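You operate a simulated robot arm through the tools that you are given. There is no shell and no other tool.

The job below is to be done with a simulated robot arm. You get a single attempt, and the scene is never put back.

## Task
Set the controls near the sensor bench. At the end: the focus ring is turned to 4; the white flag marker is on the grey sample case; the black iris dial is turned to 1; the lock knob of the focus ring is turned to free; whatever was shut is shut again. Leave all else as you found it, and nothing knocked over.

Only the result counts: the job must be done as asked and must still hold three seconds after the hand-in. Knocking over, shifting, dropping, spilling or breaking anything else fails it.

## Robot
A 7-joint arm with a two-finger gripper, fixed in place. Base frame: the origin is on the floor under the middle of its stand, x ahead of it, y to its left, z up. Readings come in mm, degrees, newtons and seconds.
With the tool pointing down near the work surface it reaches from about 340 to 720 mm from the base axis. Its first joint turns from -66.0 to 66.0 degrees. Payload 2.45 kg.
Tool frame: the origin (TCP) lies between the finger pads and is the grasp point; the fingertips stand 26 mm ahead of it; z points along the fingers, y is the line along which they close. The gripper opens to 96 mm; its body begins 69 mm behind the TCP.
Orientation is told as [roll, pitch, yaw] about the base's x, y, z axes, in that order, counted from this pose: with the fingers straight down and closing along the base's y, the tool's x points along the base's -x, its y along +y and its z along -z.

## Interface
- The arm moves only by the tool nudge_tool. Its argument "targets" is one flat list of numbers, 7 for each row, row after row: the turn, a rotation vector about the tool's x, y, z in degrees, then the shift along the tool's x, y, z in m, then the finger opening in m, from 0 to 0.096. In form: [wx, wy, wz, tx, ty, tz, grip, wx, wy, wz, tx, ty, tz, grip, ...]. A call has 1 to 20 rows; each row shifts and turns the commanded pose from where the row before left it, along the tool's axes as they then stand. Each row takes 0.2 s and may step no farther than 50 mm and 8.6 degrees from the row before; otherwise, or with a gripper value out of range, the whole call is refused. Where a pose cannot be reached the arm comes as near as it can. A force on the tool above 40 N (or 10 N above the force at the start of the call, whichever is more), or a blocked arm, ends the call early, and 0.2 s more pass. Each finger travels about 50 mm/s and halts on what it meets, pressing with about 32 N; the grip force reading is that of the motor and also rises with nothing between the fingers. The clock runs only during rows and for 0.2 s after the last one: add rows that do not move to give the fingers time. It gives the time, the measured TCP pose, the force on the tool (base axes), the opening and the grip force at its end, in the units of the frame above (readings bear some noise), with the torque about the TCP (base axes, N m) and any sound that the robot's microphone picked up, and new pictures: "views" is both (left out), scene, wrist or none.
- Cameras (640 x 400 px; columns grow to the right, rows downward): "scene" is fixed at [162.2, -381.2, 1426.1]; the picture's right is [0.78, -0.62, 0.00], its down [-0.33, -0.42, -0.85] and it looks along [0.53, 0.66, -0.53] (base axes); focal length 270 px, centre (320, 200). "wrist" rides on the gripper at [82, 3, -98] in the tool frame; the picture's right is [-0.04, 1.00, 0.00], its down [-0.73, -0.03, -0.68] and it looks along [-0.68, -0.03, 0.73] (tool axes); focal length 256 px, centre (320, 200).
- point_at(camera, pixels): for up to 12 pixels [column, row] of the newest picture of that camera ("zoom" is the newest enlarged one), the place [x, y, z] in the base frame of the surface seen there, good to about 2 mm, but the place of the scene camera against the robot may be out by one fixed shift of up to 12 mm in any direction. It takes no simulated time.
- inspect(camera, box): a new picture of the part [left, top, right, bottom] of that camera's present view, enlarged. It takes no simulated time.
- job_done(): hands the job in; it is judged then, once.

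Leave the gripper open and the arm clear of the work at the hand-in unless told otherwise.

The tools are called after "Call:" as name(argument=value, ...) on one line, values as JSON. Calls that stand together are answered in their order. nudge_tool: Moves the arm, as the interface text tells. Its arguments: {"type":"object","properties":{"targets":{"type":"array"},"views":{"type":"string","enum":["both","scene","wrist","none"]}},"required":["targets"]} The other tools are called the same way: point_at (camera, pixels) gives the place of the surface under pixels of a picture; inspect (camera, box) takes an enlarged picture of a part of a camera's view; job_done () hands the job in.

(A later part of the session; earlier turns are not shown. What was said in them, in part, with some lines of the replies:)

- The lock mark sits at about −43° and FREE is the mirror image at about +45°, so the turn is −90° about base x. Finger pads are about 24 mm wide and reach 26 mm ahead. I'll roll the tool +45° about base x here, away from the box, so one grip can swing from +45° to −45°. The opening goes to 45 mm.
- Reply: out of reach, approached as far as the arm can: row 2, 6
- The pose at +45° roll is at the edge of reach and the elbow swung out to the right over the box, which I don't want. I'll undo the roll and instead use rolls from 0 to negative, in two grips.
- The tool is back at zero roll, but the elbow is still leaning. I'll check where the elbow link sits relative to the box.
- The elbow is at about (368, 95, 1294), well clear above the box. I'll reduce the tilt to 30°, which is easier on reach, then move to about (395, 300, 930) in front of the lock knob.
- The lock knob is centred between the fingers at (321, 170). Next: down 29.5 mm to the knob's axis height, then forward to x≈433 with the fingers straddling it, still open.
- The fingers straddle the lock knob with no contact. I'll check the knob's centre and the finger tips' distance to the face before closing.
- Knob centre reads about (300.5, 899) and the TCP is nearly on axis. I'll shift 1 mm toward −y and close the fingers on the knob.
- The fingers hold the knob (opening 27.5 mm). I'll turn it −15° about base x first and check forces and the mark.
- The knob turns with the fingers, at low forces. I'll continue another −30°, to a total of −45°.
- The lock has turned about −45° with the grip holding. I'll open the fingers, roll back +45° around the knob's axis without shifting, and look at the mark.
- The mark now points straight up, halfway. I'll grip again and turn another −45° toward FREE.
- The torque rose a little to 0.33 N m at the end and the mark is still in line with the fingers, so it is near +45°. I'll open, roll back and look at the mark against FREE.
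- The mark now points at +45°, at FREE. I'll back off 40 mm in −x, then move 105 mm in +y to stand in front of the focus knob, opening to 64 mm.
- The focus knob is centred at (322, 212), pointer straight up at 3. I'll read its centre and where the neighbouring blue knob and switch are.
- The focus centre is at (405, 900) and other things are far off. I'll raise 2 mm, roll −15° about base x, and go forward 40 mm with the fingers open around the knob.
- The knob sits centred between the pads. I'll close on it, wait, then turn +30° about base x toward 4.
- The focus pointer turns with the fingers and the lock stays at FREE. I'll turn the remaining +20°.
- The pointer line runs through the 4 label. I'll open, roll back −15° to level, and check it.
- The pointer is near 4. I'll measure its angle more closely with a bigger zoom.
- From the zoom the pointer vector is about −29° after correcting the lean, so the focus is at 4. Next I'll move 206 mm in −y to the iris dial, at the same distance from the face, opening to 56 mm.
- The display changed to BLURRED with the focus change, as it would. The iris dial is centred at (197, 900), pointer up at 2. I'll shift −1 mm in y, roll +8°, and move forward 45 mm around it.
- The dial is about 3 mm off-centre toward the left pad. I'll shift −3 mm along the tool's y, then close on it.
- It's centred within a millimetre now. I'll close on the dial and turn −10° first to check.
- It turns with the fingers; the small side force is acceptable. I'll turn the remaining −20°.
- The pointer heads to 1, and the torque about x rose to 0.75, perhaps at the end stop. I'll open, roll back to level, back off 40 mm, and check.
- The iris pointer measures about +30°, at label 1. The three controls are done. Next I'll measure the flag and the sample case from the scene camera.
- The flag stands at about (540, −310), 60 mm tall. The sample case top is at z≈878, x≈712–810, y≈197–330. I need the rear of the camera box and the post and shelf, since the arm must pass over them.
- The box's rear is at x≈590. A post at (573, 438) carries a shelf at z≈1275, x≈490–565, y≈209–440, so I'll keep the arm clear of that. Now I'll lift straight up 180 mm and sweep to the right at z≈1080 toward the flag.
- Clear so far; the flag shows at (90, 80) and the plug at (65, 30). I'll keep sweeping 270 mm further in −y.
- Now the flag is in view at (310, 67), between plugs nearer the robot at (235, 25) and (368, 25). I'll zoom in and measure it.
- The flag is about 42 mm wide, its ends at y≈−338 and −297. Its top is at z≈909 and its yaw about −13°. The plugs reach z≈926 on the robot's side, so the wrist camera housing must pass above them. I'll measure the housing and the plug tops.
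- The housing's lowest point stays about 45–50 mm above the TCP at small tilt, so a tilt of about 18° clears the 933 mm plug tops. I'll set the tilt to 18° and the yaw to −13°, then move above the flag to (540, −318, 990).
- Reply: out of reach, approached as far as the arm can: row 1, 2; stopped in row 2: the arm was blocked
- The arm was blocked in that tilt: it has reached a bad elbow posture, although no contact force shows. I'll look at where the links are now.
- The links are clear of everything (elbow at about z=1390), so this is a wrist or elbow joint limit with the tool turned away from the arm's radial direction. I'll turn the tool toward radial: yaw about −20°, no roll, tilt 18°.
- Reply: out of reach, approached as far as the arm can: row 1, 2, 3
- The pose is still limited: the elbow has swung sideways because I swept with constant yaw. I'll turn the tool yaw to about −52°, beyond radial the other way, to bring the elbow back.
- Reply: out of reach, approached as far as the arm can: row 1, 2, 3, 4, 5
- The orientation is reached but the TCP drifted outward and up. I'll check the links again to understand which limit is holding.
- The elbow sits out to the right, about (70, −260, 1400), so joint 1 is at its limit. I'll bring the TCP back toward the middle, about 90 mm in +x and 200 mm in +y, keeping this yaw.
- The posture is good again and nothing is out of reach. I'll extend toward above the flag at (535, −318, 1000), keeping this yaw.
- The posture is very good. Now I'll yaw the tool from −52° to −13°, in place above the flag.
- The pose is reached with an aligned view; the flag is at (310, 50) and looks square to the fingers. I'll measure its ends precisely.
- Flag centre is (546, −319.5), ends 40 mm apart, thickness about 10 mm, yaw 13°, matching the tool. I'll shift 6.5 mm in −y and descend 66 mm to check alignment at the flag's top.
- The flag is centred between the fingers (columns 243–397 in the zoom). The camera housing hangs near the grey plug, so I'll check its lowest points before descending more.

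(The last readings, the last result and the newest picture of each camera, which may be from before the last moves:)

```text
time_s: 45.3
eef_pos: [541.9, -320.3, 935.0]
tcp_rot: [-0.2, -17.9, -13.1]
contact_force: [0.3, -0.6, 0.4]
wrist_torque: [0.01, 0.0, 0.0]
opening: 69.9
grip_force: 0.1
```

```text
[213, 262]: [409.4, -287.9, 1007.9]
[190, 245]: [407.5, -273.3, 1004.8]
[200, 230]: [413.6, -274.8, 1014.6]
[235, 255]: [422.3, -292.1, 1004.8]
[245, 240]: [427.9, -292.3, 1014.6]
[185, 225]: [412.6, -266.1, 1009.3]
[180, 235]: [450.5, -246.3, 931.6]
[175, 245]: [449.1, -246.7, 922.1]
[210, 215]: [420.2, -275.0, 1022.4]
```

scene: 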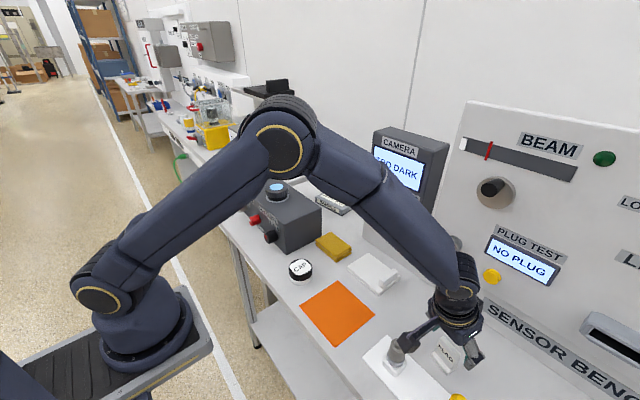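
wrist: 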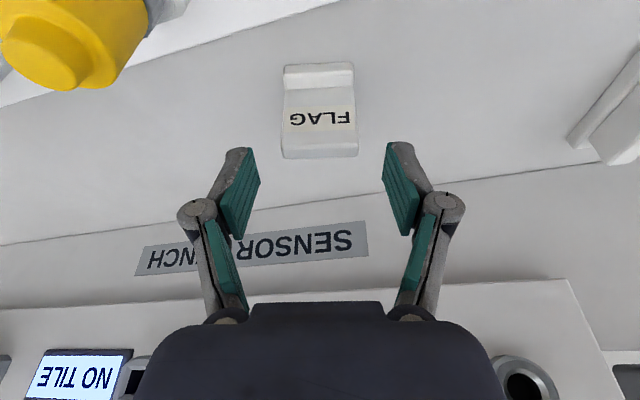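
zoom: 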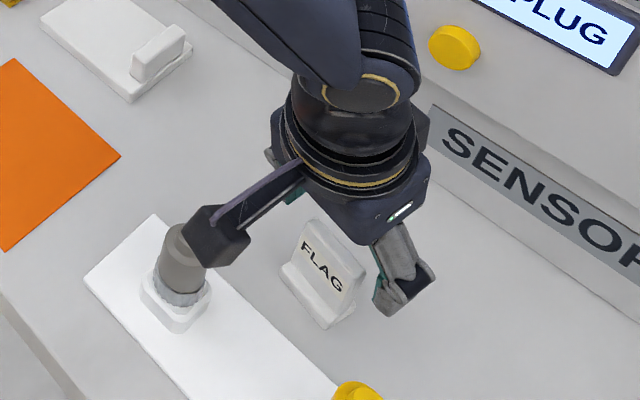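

The housing's bottom is about 69 mm above the TCP, leaving over 35 mm over the plug. I'll descend 38 mm to z≈897 and look again before closing.

Call:
nudge_tool(targets=[0, 0, 0, 0.00585, 0, 0.01805, 0.07, 0, 0, 0, 0.00585, 0, 0.01805, 0.07, 0, 0, 0, 0, 0, 0, 0.07], views="both")

Call:
inspect(camera="wrist", box=[200, 60, 440, 260])

Call:
inspect(camera="scene", box=[370, 290, 490, 400])

```text
time_s: 46.1
eef_pos: [543.1, -319.0, 897.0]
tcp_rot: [-0.2, -17.9, -13.0]
contact_force: [0.3, -0.3, -0.1]
wrist_torque: [0.0, 0.03, -0.04]
opening: 69.9
grip_force: 0.1
```

scene: 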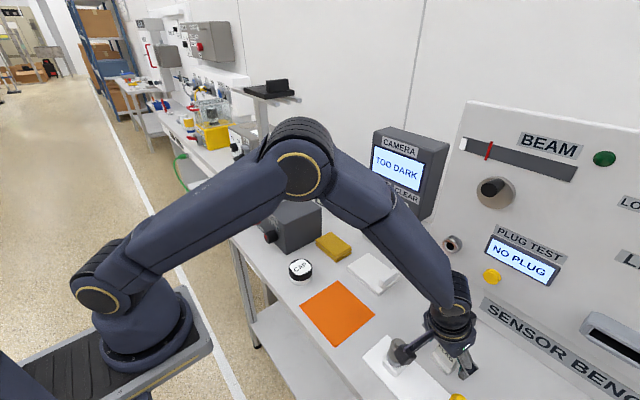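
wrist: 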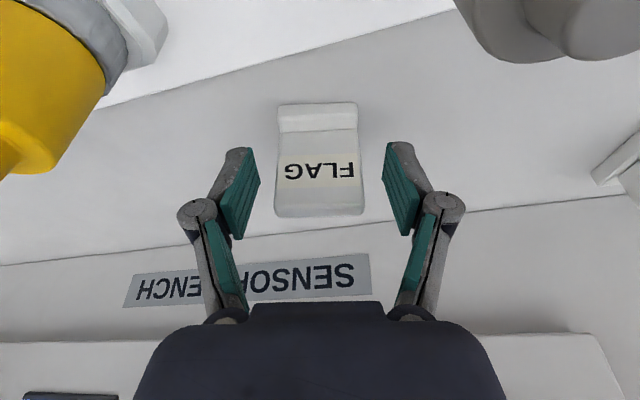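

```text
2.00 times, centred on (320, 160) of wrist
```

zoom: 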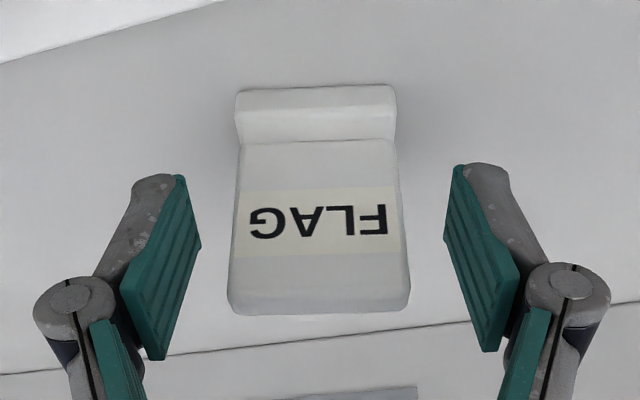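

```text
3.64 times, centred on (430, 345) of scene
```

zoom: 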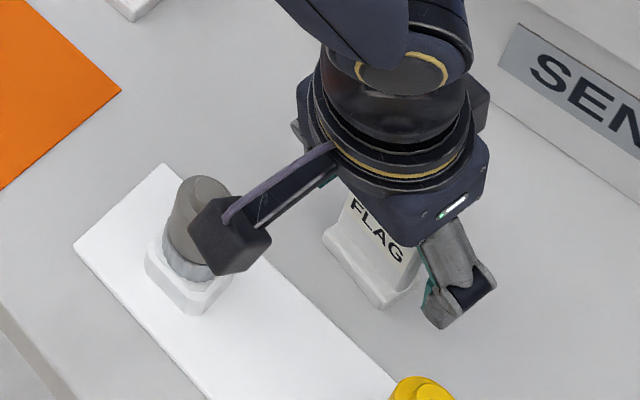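

The plate lies centred on the pads and everything is clear. I'll close the fingers on the flag's ends.

Call:
nudge_tool(targets=[0, 0, 0, 0, 0, 0, 0.05, 0, 0, 0, 0, 0, 0, 0.044, 0, 0, 0, 0, 0, 0, 0.034, 0, 0, 0, 0, 0, 0, 0.03, 0, 0, 0, 0, 0, 0, 0.03], views="both")

Call:
inspect(camera="wrist", box=[200, 60, 440, 260])

```text
time_s: 47.3
eef_pos: [542.1, -318.4, 898.0]
tcp_rot: [-0.3, -17.9, -13.0]
contact_force: [-0.8, 0.1, 1.3]
wrist_torque: [-0.01, 0.0, 0.0]
opening: 42.9
grip_force: 31.3
```

scene: 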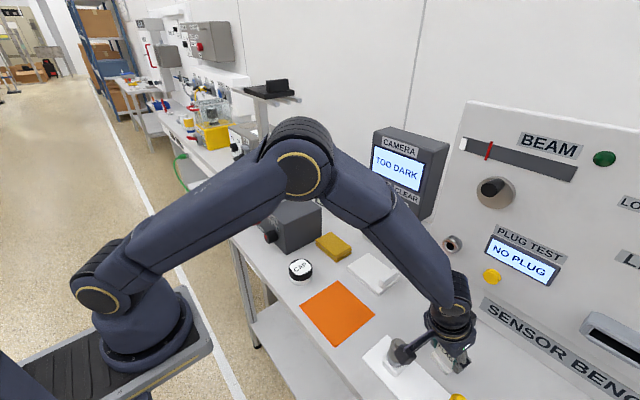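
wrist: 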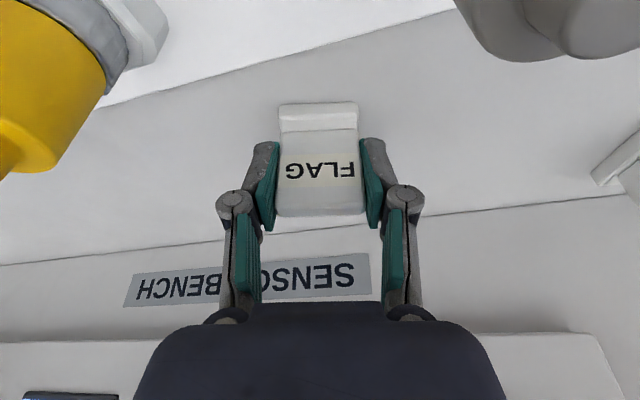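

```text
2.00 times, centred on (320, 160) of wrist
```

zoom: 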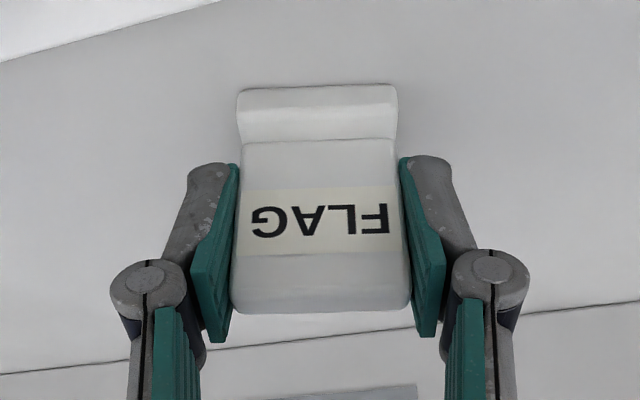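

The fingers hold the flag at 42.9 mm. I'll wait one row and lift 30 mm straight up to check the hold.

Call:
nudge_tool(targets=[0, 0, 0, 0, 0, 0, 0.03, 0, 0, 0, -0.0031, 0, -0.0095, 0.03, 0, 0, 0, -0.0062, 0, -0.019, 0.03, 0, 0, 0, 0, 0, 0, 0.03], views="both")

Call:
inspect(camera="wrist", box=[200, 60, 440, 260])

Call:
inspect(camera="scene", box=[370, 290, 490, 400])

```text
time_s: 48.3
eef_pos: [542.9, -317.2, 927.1]
tcp_rot: [-0.1, -17.8, -13.0]
contact_force: [-0.1, 0.2, 0.1]
wrist_torque: [-0.02, 0.02, -0.02]
opening: 42.7
grip_force: 32.1
```

scene: 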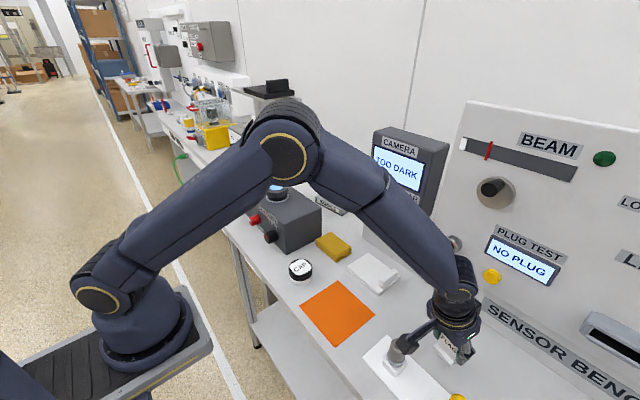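
wrist: 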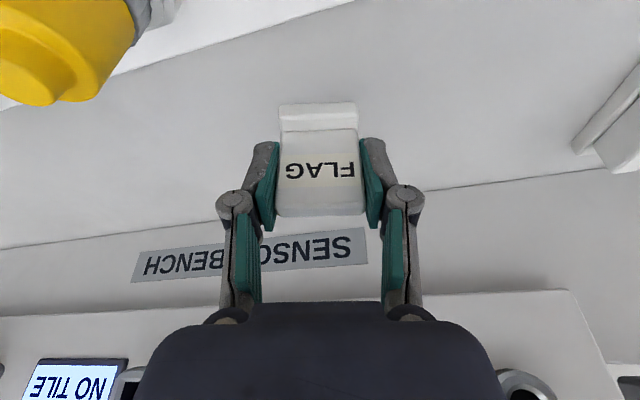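

```text
2.00 times, centred on (320, 160) of wrist
```

zoom: 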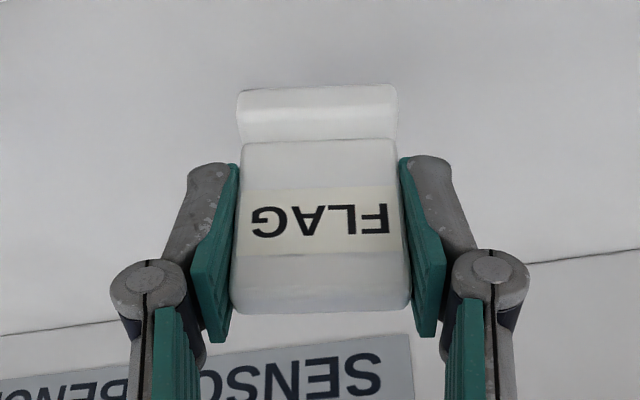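

```text
3.64 times, centred on (430, 345) of scene
```

zoom: 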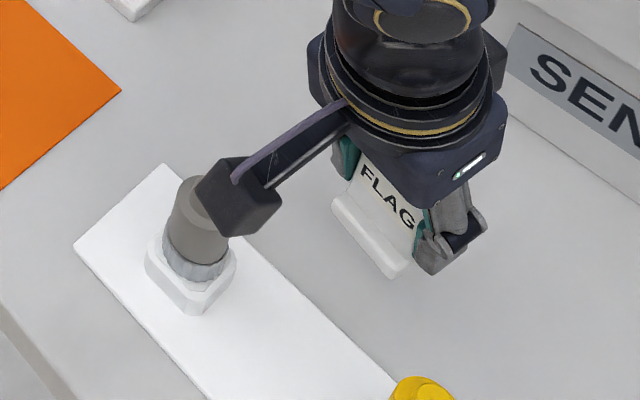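

The flag is held rigidly; its underside is about 49.5 mm below the TCP. Before moving I'll measure the arm's links and the things along the route: the camera display and the shelf.

Call:
point_at(camera="scene", pixels=[[97, 300], [150, 255], [220, 195], [285, 155], [350, 190], [410, 240], [455, 280], [150, 330], [440, 150], [375, 140], [420, 190], [372, 185]])

Call:
inspect(camera="scene", box=[300, 90, 460, 250])

```text
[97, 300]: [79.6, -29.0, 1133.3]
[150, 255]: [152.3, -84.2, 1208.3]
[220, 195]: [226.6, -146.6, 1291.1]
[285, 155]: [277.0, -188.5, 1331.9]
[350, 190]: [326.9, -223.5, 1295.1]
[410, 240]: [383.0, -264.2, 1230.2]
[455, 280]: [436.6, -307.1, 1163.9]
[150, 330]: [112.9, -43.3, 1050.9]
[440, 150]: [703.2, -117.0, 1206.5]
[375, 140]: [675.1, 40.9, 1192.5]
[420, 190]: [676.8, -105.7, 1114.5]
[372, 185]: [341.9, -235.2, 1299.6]
```

```text
2.50 times, centred on (380, 170) of scene
```

zoom: 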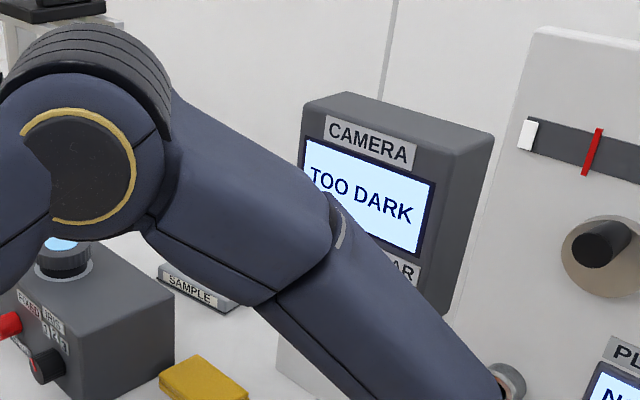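

The joint-1 axis is near (100, 0), so the case is well within reach. Now I'll measure the corridor between the display unit's left side and the box, and the low items below it.

Call:
point_at(camera="scene", pixels=[[372, 150], [371, 132], [366, 200], [365, 232], [367, 215], [334, 243], [345, 250], [372, 268], [390, 272], [385, 285], [355, 215], [300, 180]])

Call:
inspect(camera="scene", box=[300, 180, 460, 300])

```text
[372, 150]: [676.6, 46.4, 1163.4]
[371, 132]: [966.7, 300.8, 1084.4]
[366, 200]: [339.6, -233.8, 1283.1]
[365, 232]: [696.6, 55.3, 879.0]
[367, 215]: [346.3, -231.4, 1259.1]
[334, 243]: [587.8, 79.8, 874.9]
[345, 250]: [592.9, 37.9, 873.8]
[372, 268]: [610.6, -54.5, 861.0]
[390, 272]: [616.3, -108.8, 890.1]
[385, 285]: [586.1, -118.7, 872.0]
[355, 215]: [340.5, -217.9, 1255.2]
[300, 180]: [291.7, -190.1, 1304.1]
```

```text
3.33 times, centred on (380, 240) of scene
```

zoom: 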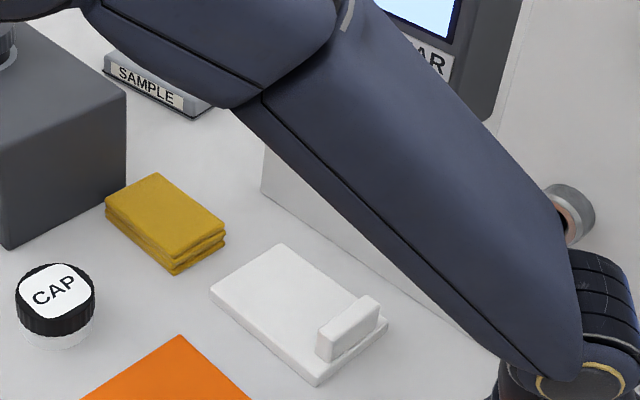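

The corridor is clear: the display's left edge is at y≈50 with its front at x≈675. The cloth and lever block are below z=890. I'll lift to z≈985, then sweep with the yaw following the arm's direction to about (570, −60).

Call:
nudge_tool(targets=[0, 0, 0, -0.009, 0, -0.0276, 0.03, 0, 0, 0, -0.009, 0, -0.0276, 0.03, -0.825, 0, -2.54, 0.002, 0.0391, -0.00065, 0.03, -0.825, 0, -2.54, 0.002, 0.0391, -0.00065, 0.03, -0.825, 0, -2.54, 0.002, 0.0391, -0.00065, 0.03, -1.16, 0, -3.57, -0.005, 0.0348, 0.0016, 0.03, -1.16, 0, -3.57, -0.005, 0.0348, 0.0016, 0.03, -1.16, 0, -3.57, -0.005, 0.0348, 0.0016, 0.03, -1.16, 0, -3.57, -0.005, 0.0348, 0.0016, 0.03, 0, 0, 0, 0, 0, 0, 0.03], views="both")

```text
time_s: 50.5
eef_pos: [576.9, -63.8, 984.4]
tcp_rot: [0.0, -17.8, 10.1]
contact_force: [0.2, 0.6, -0.4]
wrist_torque: [-0.02, 0.0, 0.02]
opening: 42.8
grip_force: 32.7
```

scene: 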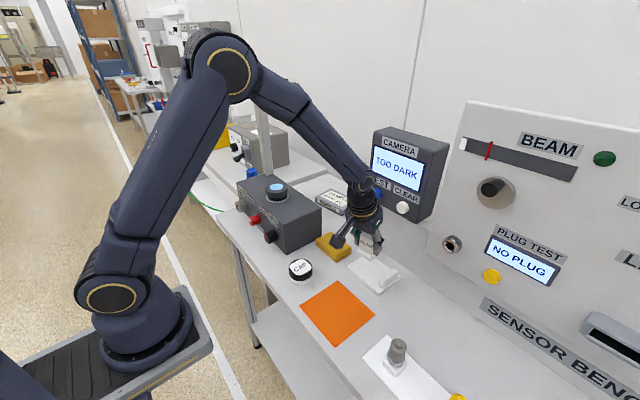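
wrist: 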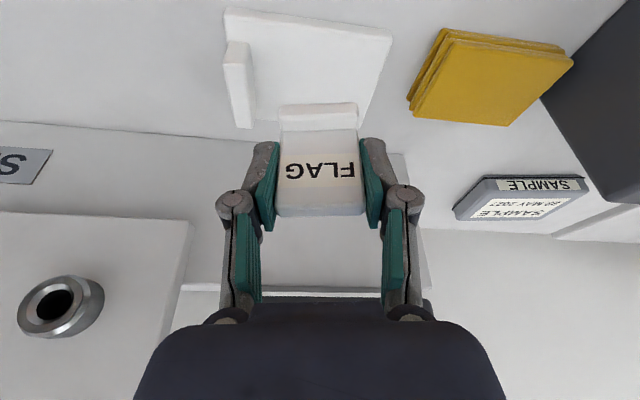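

The flag is held and the sweep went cleanly. The sample case is now in the wrist view at (520, 195), so I'll measure it with this camera.

Call:
inspect(camera="wrist", box=[430, 150, 630, 250])

Call:
point_at(camera="wrist", pixels=[[487, 181], [584, 180], [455, 208], [463, 217], [545, 215], [590, 190], [520, 197], [535, 185], [500, 205], [470, 200], [580, 192]])

```text
3.20 times, centred on (530, 200) of wrist
```

zoom: 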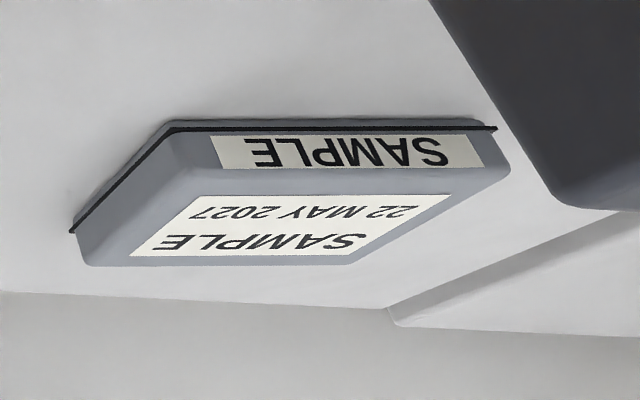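

```text
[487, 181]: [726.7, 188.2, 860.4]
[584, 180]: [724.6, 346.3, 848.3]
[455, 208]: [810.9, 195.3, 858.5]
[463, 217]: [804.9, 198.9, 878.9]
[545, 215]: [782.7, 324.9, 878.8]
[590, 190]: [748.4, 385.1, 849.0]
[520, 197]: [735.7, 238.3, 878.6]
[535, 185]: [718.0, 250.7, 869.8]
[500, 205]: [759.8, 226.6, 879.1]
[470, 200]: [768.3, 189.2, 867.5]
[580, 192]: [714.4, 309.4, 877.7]
```

The case top is at z≈879, spanning roughly x 727–803 and y 192–328. I'll aim the flag's centre at about (760, 237). I'll continue along the corridor to about (680, 160), yaw 34°.

Call:
nudge_tool(targets=[-1.236, 0, -3.8, -0.0193, 0.0371, 0.0063, 0.03, -1.236, 0, -3.8, -0.0193, 0.0371, 0.0063, 0.03, -1.236, 0, -3.8, -0.0193, 0.0371, 0.0063, 0.03, -1.236, 0, -3.8, -0.0359, 0.0177, 0.0116, 0.03, -1.236, 0, -3.8, -0.0359, 0.0177, 0.0116, 0.03, -1.236, 0, -3.8, -0.0359, 0.0177, 0.0116, 0.03, 0, 0, 0, 0, 0, 0, 0.03], views="both")

```text
time_s: 52.1
eef_pos: [689.0, 156.9, 985.8]
tcp_rot: [0.0, -17.8, 34.0]
contact_force: [0.0, 0.9, -0.1]
wrist_torque: [0.02, -0.02, 0.01]
opening: 43.1
grip_force: 32.0
```

scene: 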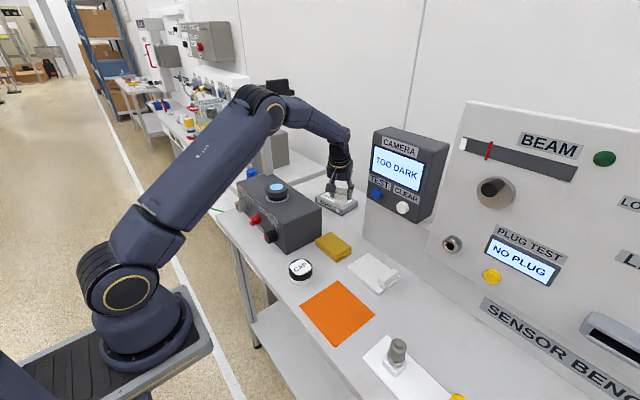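
wrist: 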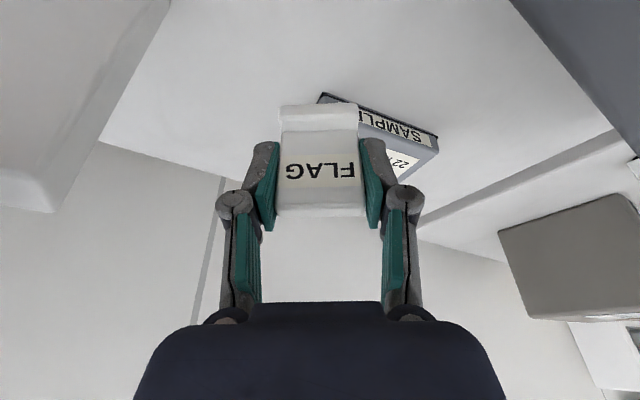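

The flag is near the case now. I'll check how far the elbow and forearm are from the shelf before extending further.

Call:
point_at(camera="scene", pixels=[[262, 105], [245, 95], [285, 105], [300, 112], [320, 120], [340, 135], [345, 165], [280, 85], [270, 80], [290, 88], [335, 128], [310, 108]])

Call:
inspect(camera="scene", box=[220, 60, 380, 220])

```text
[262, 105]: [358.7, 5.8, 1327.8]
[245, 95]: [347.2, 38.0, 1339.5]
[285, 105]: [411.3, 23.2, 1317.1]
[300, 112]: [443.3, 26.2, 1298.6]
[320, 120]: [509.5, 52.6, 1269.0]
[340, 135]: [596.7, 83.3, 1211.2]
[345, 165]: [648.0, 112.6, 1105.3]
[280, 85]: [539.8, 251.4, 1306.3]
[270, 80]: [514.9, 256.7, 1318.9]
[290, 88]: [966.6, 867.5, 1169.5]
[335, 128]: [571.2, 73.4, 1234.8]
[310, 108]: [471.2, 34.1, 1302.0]
```

```text
2.50 times, centred on (300, 140) of scene
```

zoom: 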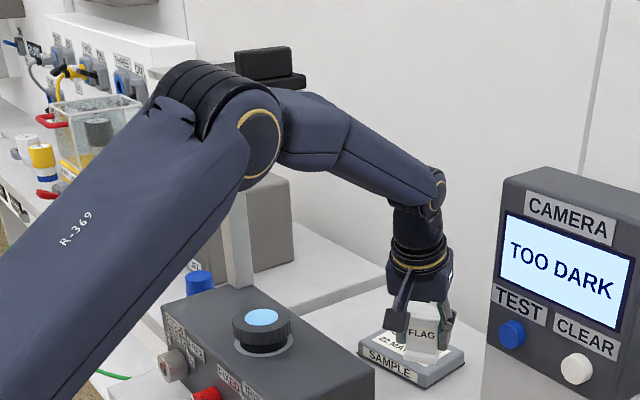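

The forearm will get lower as the arm extends, so the shelf stays clear. I'll lower to z≈950 here, so the flag's underside is at 900, then move out over the case to about (753, 231) in small steps.

Call:
nudge_tool(targets=[0, 0, 0, 0.0055, 0, 0.0171, 0.03, 0, 0, 0, 0.0055, 0, 0.0171, 0.03, 0, 0, 0, -0.0225, 0.0064, 0.0073, 0.03, 0, 0, 0, -0.0225, 0.0064, 0.0073, 0.03, 0, 0, 0, 0, 0, 0, 0.03], views="both")

Call:
inspect(camera="scene", box=[220, 60, 380, 220])

```text
time_s: 53.3
eef_pos: [718.9, 193.2, 947.6]
tcp_rot: [0.0, -17.9, 34.0]
contact_force: [0.0, -0.2, -0.9]
wrist_torque: [-0.02, 0.0, -0.01]
opening: 42.9
grip_force: 32.0
```

scene: 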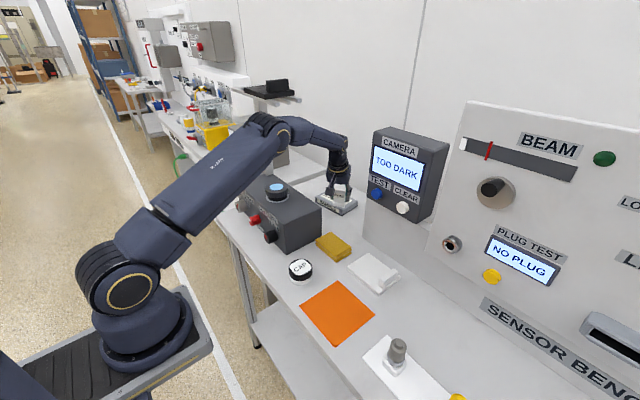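
wrist: 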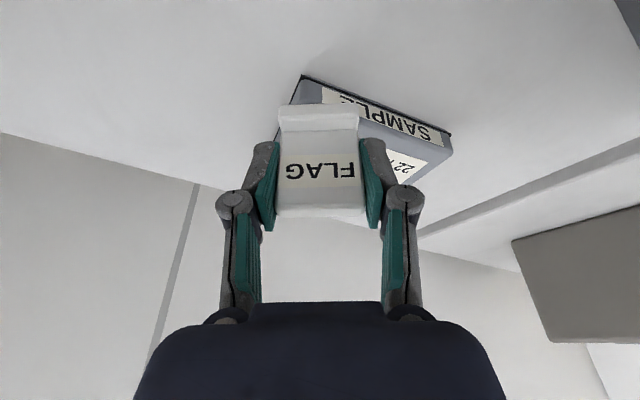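

```text
2.50 times, centred on (300, 140) of scene
```

zoom: 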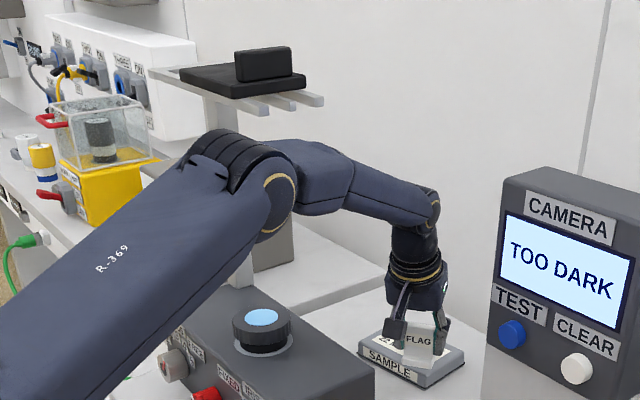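

Going well: the flag is over the case's right front corner, still at z≈948. I'll check forearm-to-shelf clearance again and measure the case edge relative to the flag.

Call:
point_at(camera="zoom", pixels=[[320, 145], [350, 165], [300, 150], [250, 145], [225, 132], [268, 105], [322, 100], [400, 185], [430, 195]])

Call:
point_at(camera="wrist", pixels=[[305, 78], [450, 135], [300, 85], [295, 95], [448, 150], [410, 178], [400, 160], [390, 130], [435, 145], [310, 95], [420, 165]])

Call:
inspect(camera="wrist", box=[220, 50, 480, 250])

```text
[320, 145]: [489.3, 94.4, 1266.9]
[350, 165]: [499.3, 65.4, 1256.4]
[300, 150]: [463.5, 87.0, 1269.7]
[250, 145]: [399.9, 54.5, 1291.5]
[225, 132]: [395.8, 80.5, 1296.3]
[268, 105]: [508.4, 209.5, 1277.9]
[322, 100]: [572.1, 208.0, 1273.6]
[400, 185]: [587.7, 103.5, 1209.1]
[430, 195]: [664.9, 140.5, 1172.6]
```

```text
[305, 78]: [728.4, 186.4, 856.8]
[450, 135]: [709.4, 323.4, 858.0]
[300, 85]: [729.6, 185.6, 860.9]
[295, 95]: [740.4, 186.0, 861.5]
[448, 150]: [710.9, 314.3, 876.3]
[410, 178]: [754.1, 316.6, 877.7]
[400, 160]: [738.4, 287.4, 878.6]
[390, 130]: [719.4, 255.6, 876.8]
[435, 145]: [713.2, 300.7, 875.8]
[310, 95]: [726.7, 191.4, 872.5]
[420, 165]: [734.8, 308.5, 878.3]
```

```text
2.00 times, centred on (350, 150) of wrist
```

zoom: 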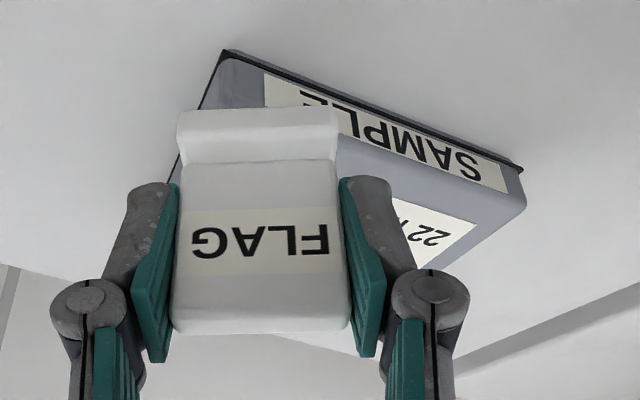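

Clearances are fine. The case's front right corner is at (728, 187), turned about 8°, with its top at 879. The target TCP is (753, 233) for the flag's centre at about (756, 235). I'll move the last 52 mm at this height.

Call:
nudge_tool(targets=[0, 0, 0, -0.024, 0.0071, 0.0078, 0.03, 0, 0, 0, -0.024, 0.0071, 0.0078, 0.03, 0, 0, 0, 0, 0, 0, 0.03], views="both")

Call:
inspect(camera="wrist", box=[220, 50, 480, 250])

Call:
inspect(camera="scene", box=[290, 120, 390, 230])

```text
time_s: 54.1
eef_pos: [754.1, 232.2, 949.4]
tcp_rot: [0.0, -17.7, 34.0]
contact_force: [0.4, -0.3, 0.0]
wrist_torque: [0.0, -0.01, -0.02]
opening: 43.1
grip_force: 32.1
```

scene: 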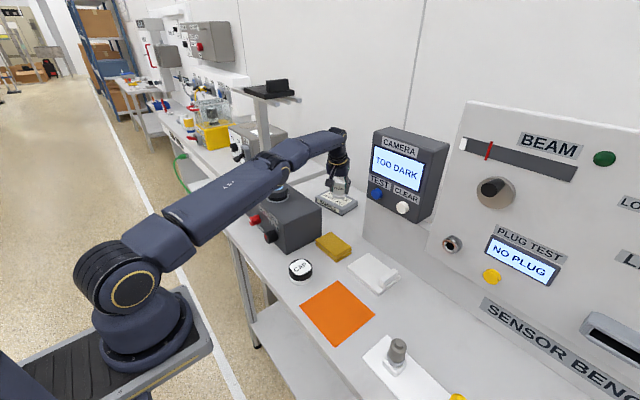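
wrist: 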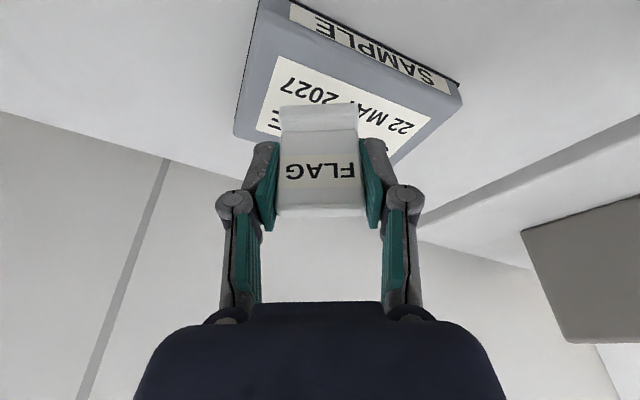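

```text
2.00 times, centred on (350, 150) of wrist
```

zoom: 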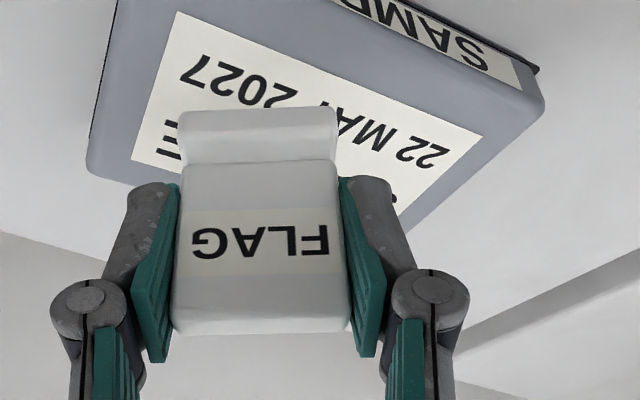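

```text
3.64 times, centred on (340, 175) of scene
```

zoom: 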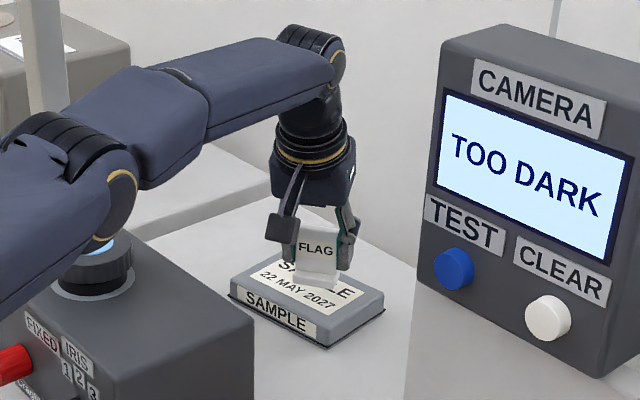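

The flag hangs over the case's label with 20 mm to go, and the elbow is at about z=1212, clear of the lens. I'll lower 16 mm, then look at the gap.

Call:
nudge_tool(targets=[0, 0, 0, 0.0025, 0, 0.0076, 0.03, 0, 0, 0, 0.0025, 0, 0.0076, 0.03, 0, 0, 0, 0, 0, 0, 0.03], views="both")

Call:
inspect(camera="scene", box=[310, 170, 370, 220])

Call:
inspect(camera="wrist", box=[240, 60, 400, 160])

```text
time_s: 54.9
eef_pos: [752.6, 233.2, 932.9]
tcp_rot: [0.0, -17.8, 34.0]
contact_force: [-0.9, -0.6, -0.2]
wrist_torque: [0.02, 0.0, 0.02]
opening: 42.7
grip_force: 31.9
```

scene: 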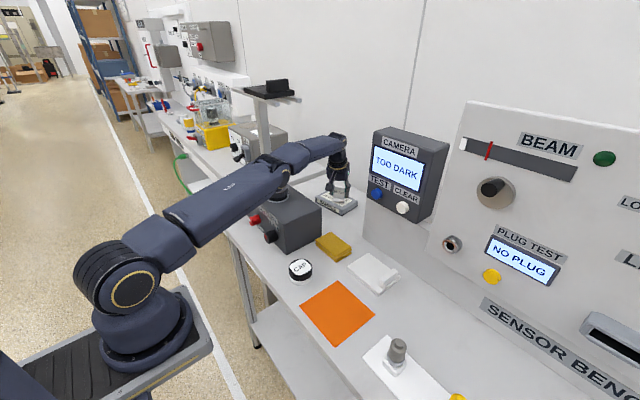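
wrist: 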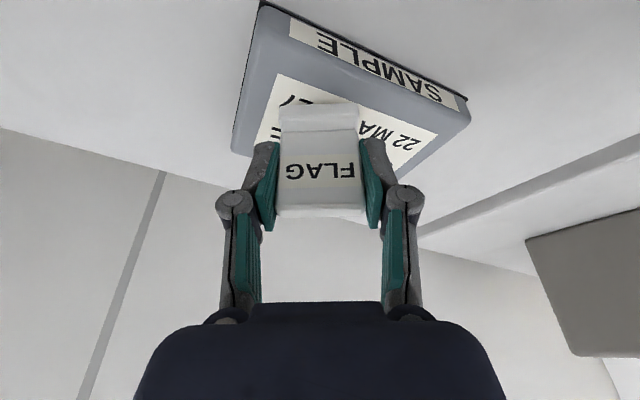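

```text
8.00 times, centred on (340, 195) of scene
```

zoom: 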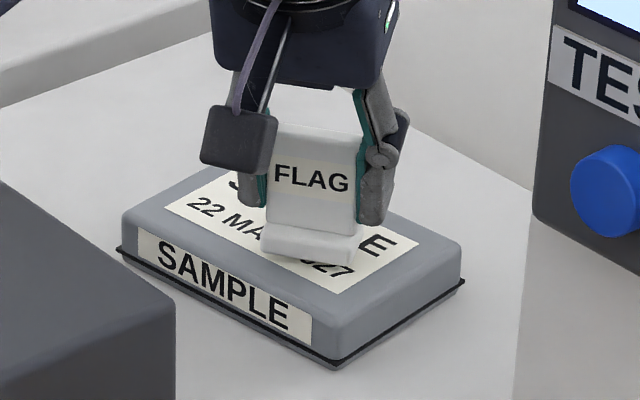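

```text
4.00 times, centred on (320, 110) of wrist
```

zoom: 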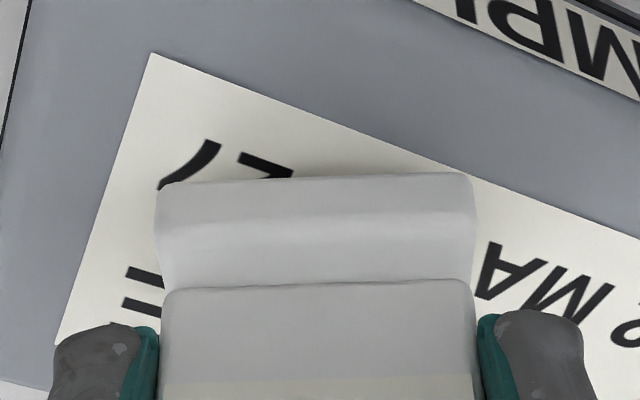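

The flag sits well inside the case's top with a small gap left. I'll lower in 1 mm rows, 3 mm total, and read the force.

Call:
nudge_tool(targets=[0, 0, 0, 0.00031, 0, 0.00095, 0.03, 0, 0, 0, 0.00031, 0, 0.00095, 0.03, 0, 0, 0, 0.00031, 0, 0.00095, 0.03, 0, 0, 0, 0, 0, 0, 0.03], views="none")

```text
time_s: 55.9
eef_pos: [753.6, 232.0, 929.2]
tcp_rot: [0.0, -17.8, 34.0]
contact_force: [-0.7, 0.8, 0.4]
wrist_torque: [-0.01, -0.04, 0.01]
opening: 42.9
grip_force: 32.3
```

No contact yet at z≈929. I'll go down 1.5 mm more in small rows.

Call:
nudge_tool(targets=[0, 0, 0, 0.00023, 0, 0.00071, 0.03, 0, 0, 0, 0.00023, 0, 0.00071, 0.03, 0, 0, 0, 0, 0, 0, 0.03], views="none")

```text
time_s: 56.7
eef_pos: [752.1, 231.6, 927.2]
tcp_rot: [-0.1, -17.8, 34.1]
contact_force: [-0.3, -0.2, -0.1]
wrist_torque: [0.02, 0.0, 0.0]
opening: 42.6
grip_force: 31.6
```

Still no contact. I'll go down another 1.5 mm and look.

Call:
nudge_tool(targets=[0, 0, 0, 0.00023, 0, 0.00071, 0.03, 0, 0, 0, 0.00023, 0, 0.00071, 0.03, 0, 0, 0, 0, 0, 0, 0.03], views="both")

Call:
inspect(camera="scene", box=[310, 170, 370, 220])

Call:
inspect(camera="wrist", box=[240, 60, 400, 160])

```text
time_s: 57.5
eef_pos: [753.9, 232.9, 927.6]
tcp_rot: [-0.1, -18.0, 34.0]
contact_force: [0.3, -1.5, 5.5]
wrist_torque: [-0.12, -0.08, -0.02]
opening: 43.1
grip_force: 32.7
```

scene: 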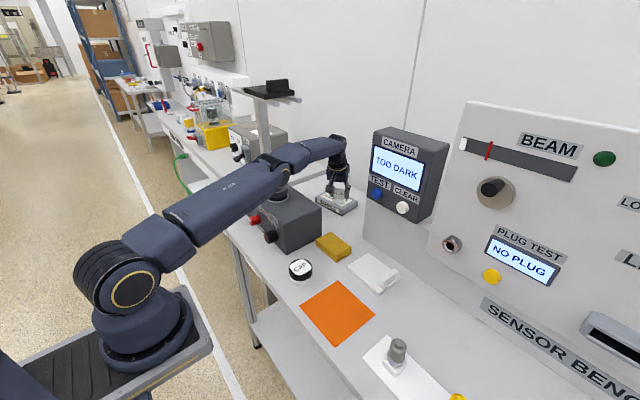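
wrist: 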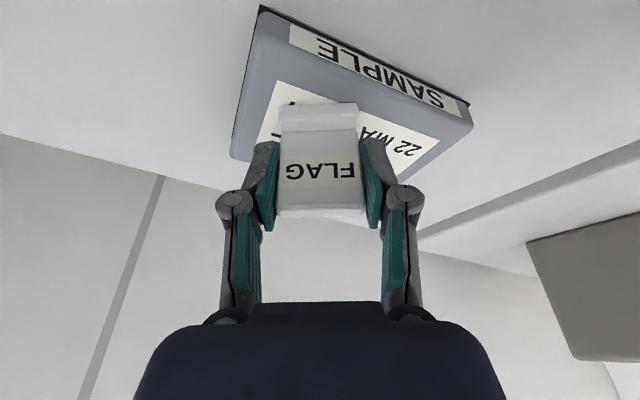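

```text
8.00 times, centred on (340, 195) of scene
```

zoom: 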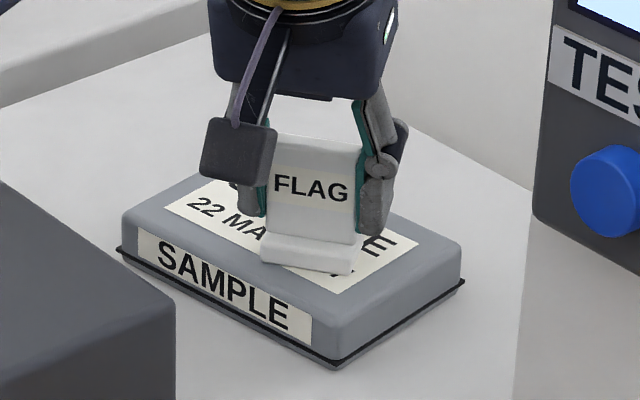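

```text
4.00 times, centred on (320, 110) of wrist
```

zoom: 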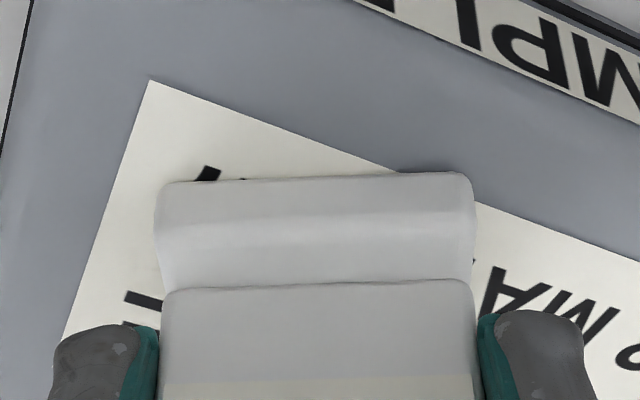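

The force now reads 5.5 N upward: the flag stands on the case. I'll open the fingers slowly to 70 mm without moving.

Call:
nudge_tool(targets=[0, 0, 0, 0, 0, 0, 0.046, 0, 0, 0, 0, 0, 0, 0.052, 0, 0, 0, 0, 0, 0, 0.06, 0, 0, 0, 0, 0, 0, 0.07, 0, 0, 0, 0, 0, 0, 0.07, 0, 0, 0, 0, 0, 0, 0.07], views="both")

Call:
inspect(camera="scene", box=[310, 170, 370, 220])

Call:
inspect(camera="wrist", box=[220, 50, 480, 250])

```text
time_s: 58.9
eef_pos: [753.2, 233.2, 926.4]
tcp_rot: [-0.1, -17.8, 34.0]
contact_force: [0.2, 0.2, 0.3]
wrist_torque: [0.02, 0.03, -0.01]
opening: 70.0
grip_force: 0.0
```

scene: 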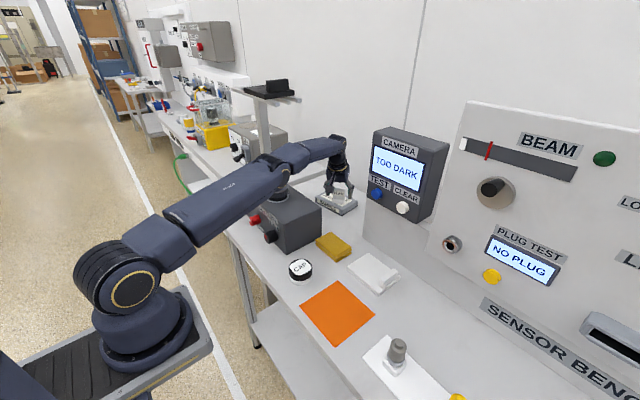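
wrist: 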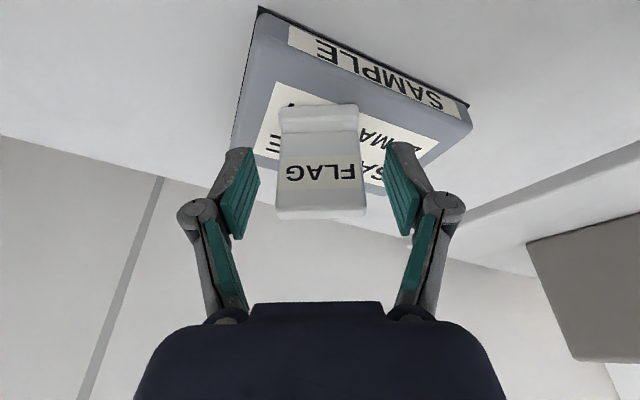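

```text
8.00 times, centred on (340, 195) of scene
```

zoom: 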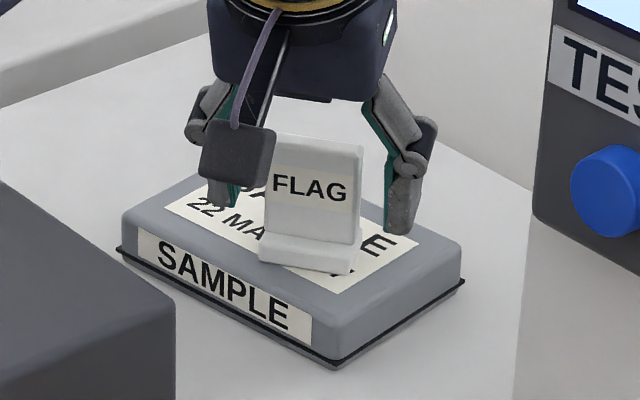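

```text
2.00 times, centred on (350, 150) of wrist
```

zoom: 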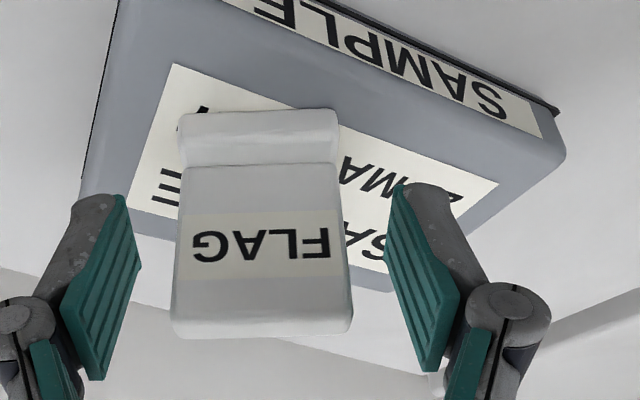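

The flag stands alone on the case, upright. I'll rise 59 mm straight up with the fingers open, then check.

Call:
nudge_tool(targets=[0, 0, 0, -0.0031, 0, -0.0095, 0.07, 0, 0, 0, -0.0077, 0, -0.0238, 0.07, 0, 0, 0, -0.0074, 0, -0.0228, 0.07, 0, 0, 0, 0, 0, 0, 0.07], views="both")

Call:
inspect(camera="wrist", box=[200, 20, 500, 220])

```text
time_s: 59.9
eef_pos: [753.3, 233.0, 984.3]
tcp_rot: [0.0, -17.9, 34.0]
contact_force: [-0.4, 0.0, -0.1]
wrist_torque: [0.01, 0.0, 0.03]
opening: 69.9
grip_force: 0.1
```

scene: 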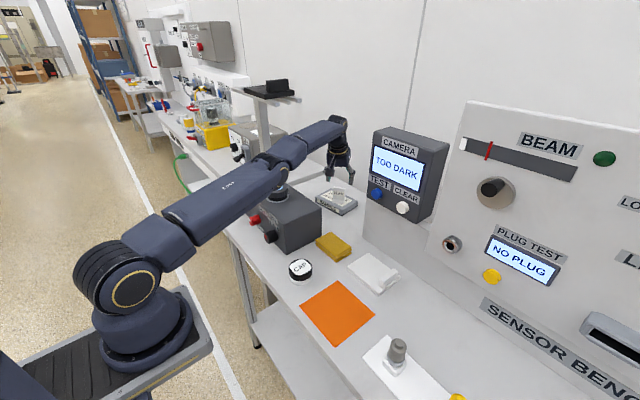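
wrist: 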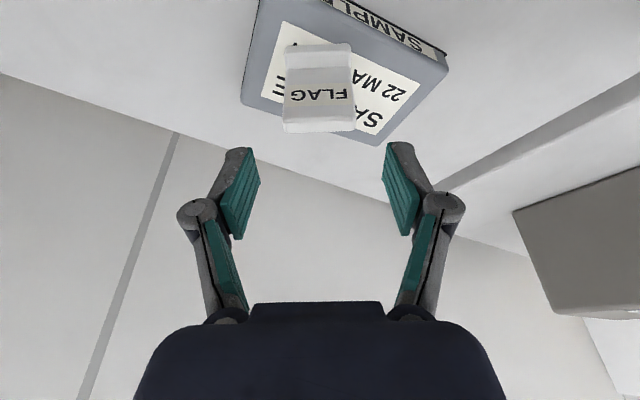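

```text
2.00 times, centred on (350, 120) of wrist
```

zoom: 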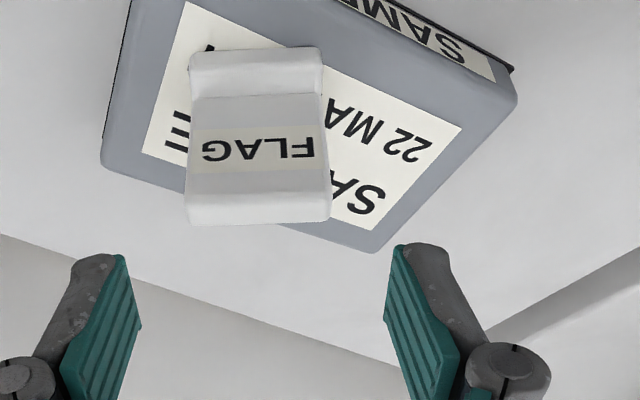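

The flag stands upright and well inside the case's top. I'll retreat along the same corridor in reverse to about (600, 0).

Call:
nudge_tool(targets=[0, 0, 0, 0.0288, -0.0091, -0.0146, 0.07, 0, 0, 0, 0.0303, -0.0091, -0.0098, 0.07, 0, 0, 0, 0.0303, -0.0091, -0.0098, 0.07, 1.236, 0, 3.8, 0.0359, -0.0177, -0.0116, 0.07, 1.236, 0, 3.8, 0.0359, -0.0177, -0.0116, 0.07, 1.236, 0, 3.8, 0.0359, -0.0177, -0.0116, 0.07, 1.236, 0, 3.8, 0.0193, -0.0371, -0.0063, 0.07, 1.236, 0, 3.8, 0.0193, -0.0371, -0.0063, 0.07, 1.236, 0, 3.8, 0.0193, -0.0371, -0.0063, 0.07, 0, 0, 0, 0, 0, 0, 0.07], views="both")

Call:
inspect(camera="scene", box=[220, 160, 380, 260])

```text
time_s: 62.1
eef_pos: [594.2, -69.9, 991.8]
tcp_rot: [-0.1, -17.9, 10.0]
contact_force: [0.5, -0.1, 0.7]
wrist_torque: [-0.02, 0.02, -0.01]
opening: 70.1
grip_force: 0.0
```

scene: 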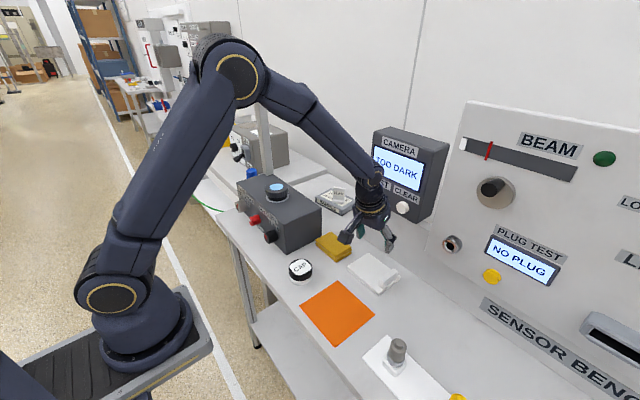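
wrist: 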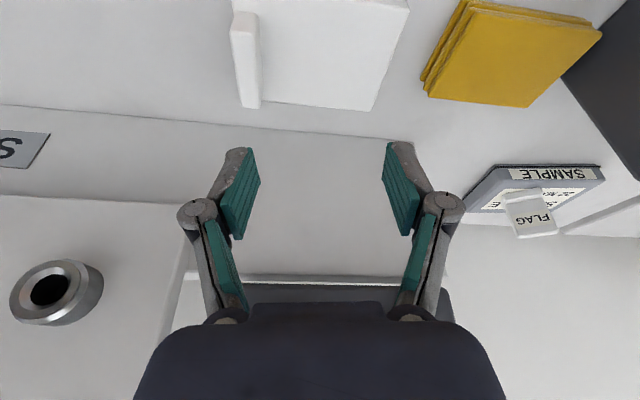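

```text
4.00 times, centred on (300, 210) of scene
```

zoom: 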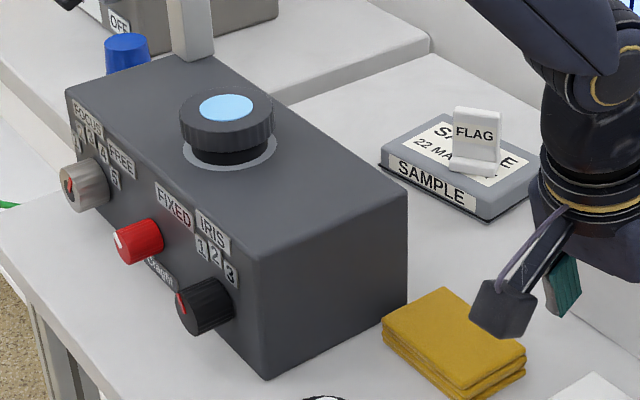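

The flag is standing on the case. I'll move the arm up and back to a clear place, with the gripper fully open, then recheck all the dials.

Call:
nudge_tool(targets=[0, 0, 0, 0.0134, 0.00435, -0.0385, 0.08, 0, 0, 0, 0.0134, 0.00435, -0.0385, 0.09, 0, 0, 0, 0.0134, 0.00435, -0.0385, 0.096, 0, 0, 0, 0.0134, 0.00435, -0.0385, 0.096, 0, 0, 0, 0, 0, 0, 0.096, 0, 0, 0, 0, 0, 0, 0.096], views="both")

Call:
inspect(camera="scene", box=[230, 180, 290, 250])

Call:
inspect(camera="scene", box=[310, 170, 370, 220])

```text
time_s: 63.5
eef_pos: [496.3, -69.4, 1118.5]
tcp_rot: [-0.2, -17.7, 10.0]
contact_force: [-0.4, -0.6, 0.6]
wrist_torque: [-0.01, 0.04, -0.03]
opening: 96.4
grip_force: 0.1
```

scene: 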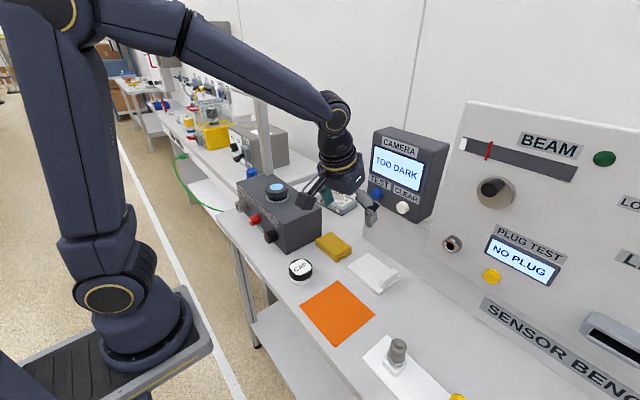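
wrist: 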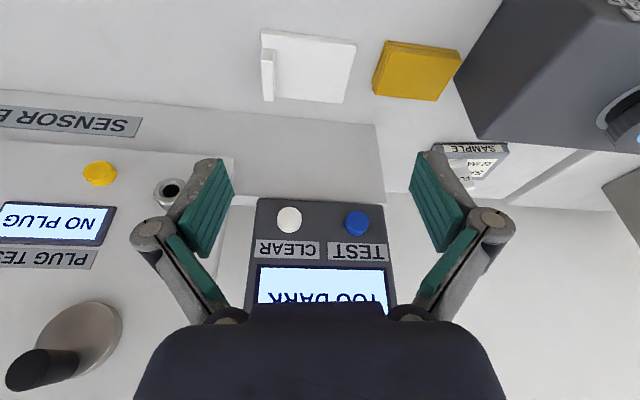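

```text
5.71 times, centred on (260, 215) of scene
```

zoom: 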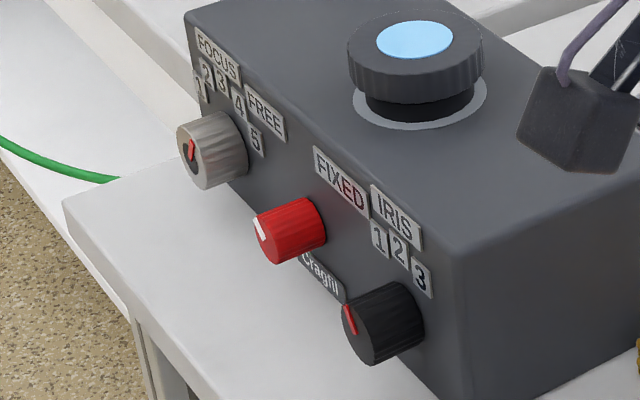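

```text
8.00 times, centred on (340, 195) of scene
```

zoom: 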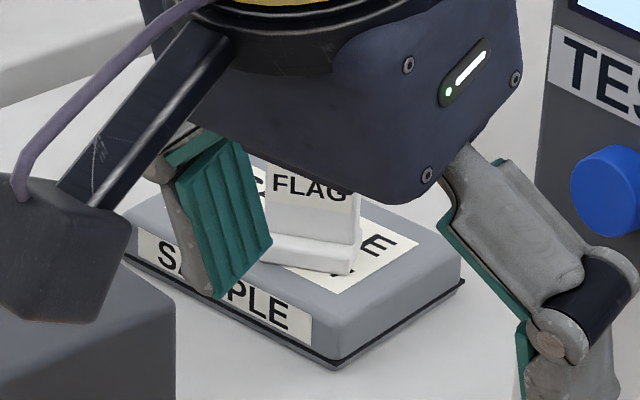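

The scene zoom shows all the dials as set: the focus pointer leans to 4, the white lock mark leans to FREE, and the iris pointer leans to 1. The flag stands on the sample case. Nothing else has moved, nothing was opened, the gripper is open and the arm is clear, so I'm handing in the job.

Call:
job_done()

```text
The job is handed in.
```

I set all the controls and placed the flag, then handed the job in; the result of the judging did not come back to me.

- **Lock knob:** turned from FIXED to FREE. Its mark measured about 45° on the FREE side.
- **Focus ring:** turned from 3 to 4. The pointer measured about 29°, against 30° for the 4 label.
- **Iris dial:** turned from 2 to 1. The pointer measured about 30°, on the 1 label.
- **Flag marker:** standing upright on top of the grey sample case, well inside its edges. It is turned roughly 45° from the way it stood before.

I found nothing that had to be opened, so nothing needed shutting again. In the pictures nothing else had moved or fallen. The gripper is open and the arm is clear of the work.

The camera display went from PICTURE GOOD to SHARP as I turned the lock knob. It read BLURRED after the focus change and TOO DARK after the iris change.
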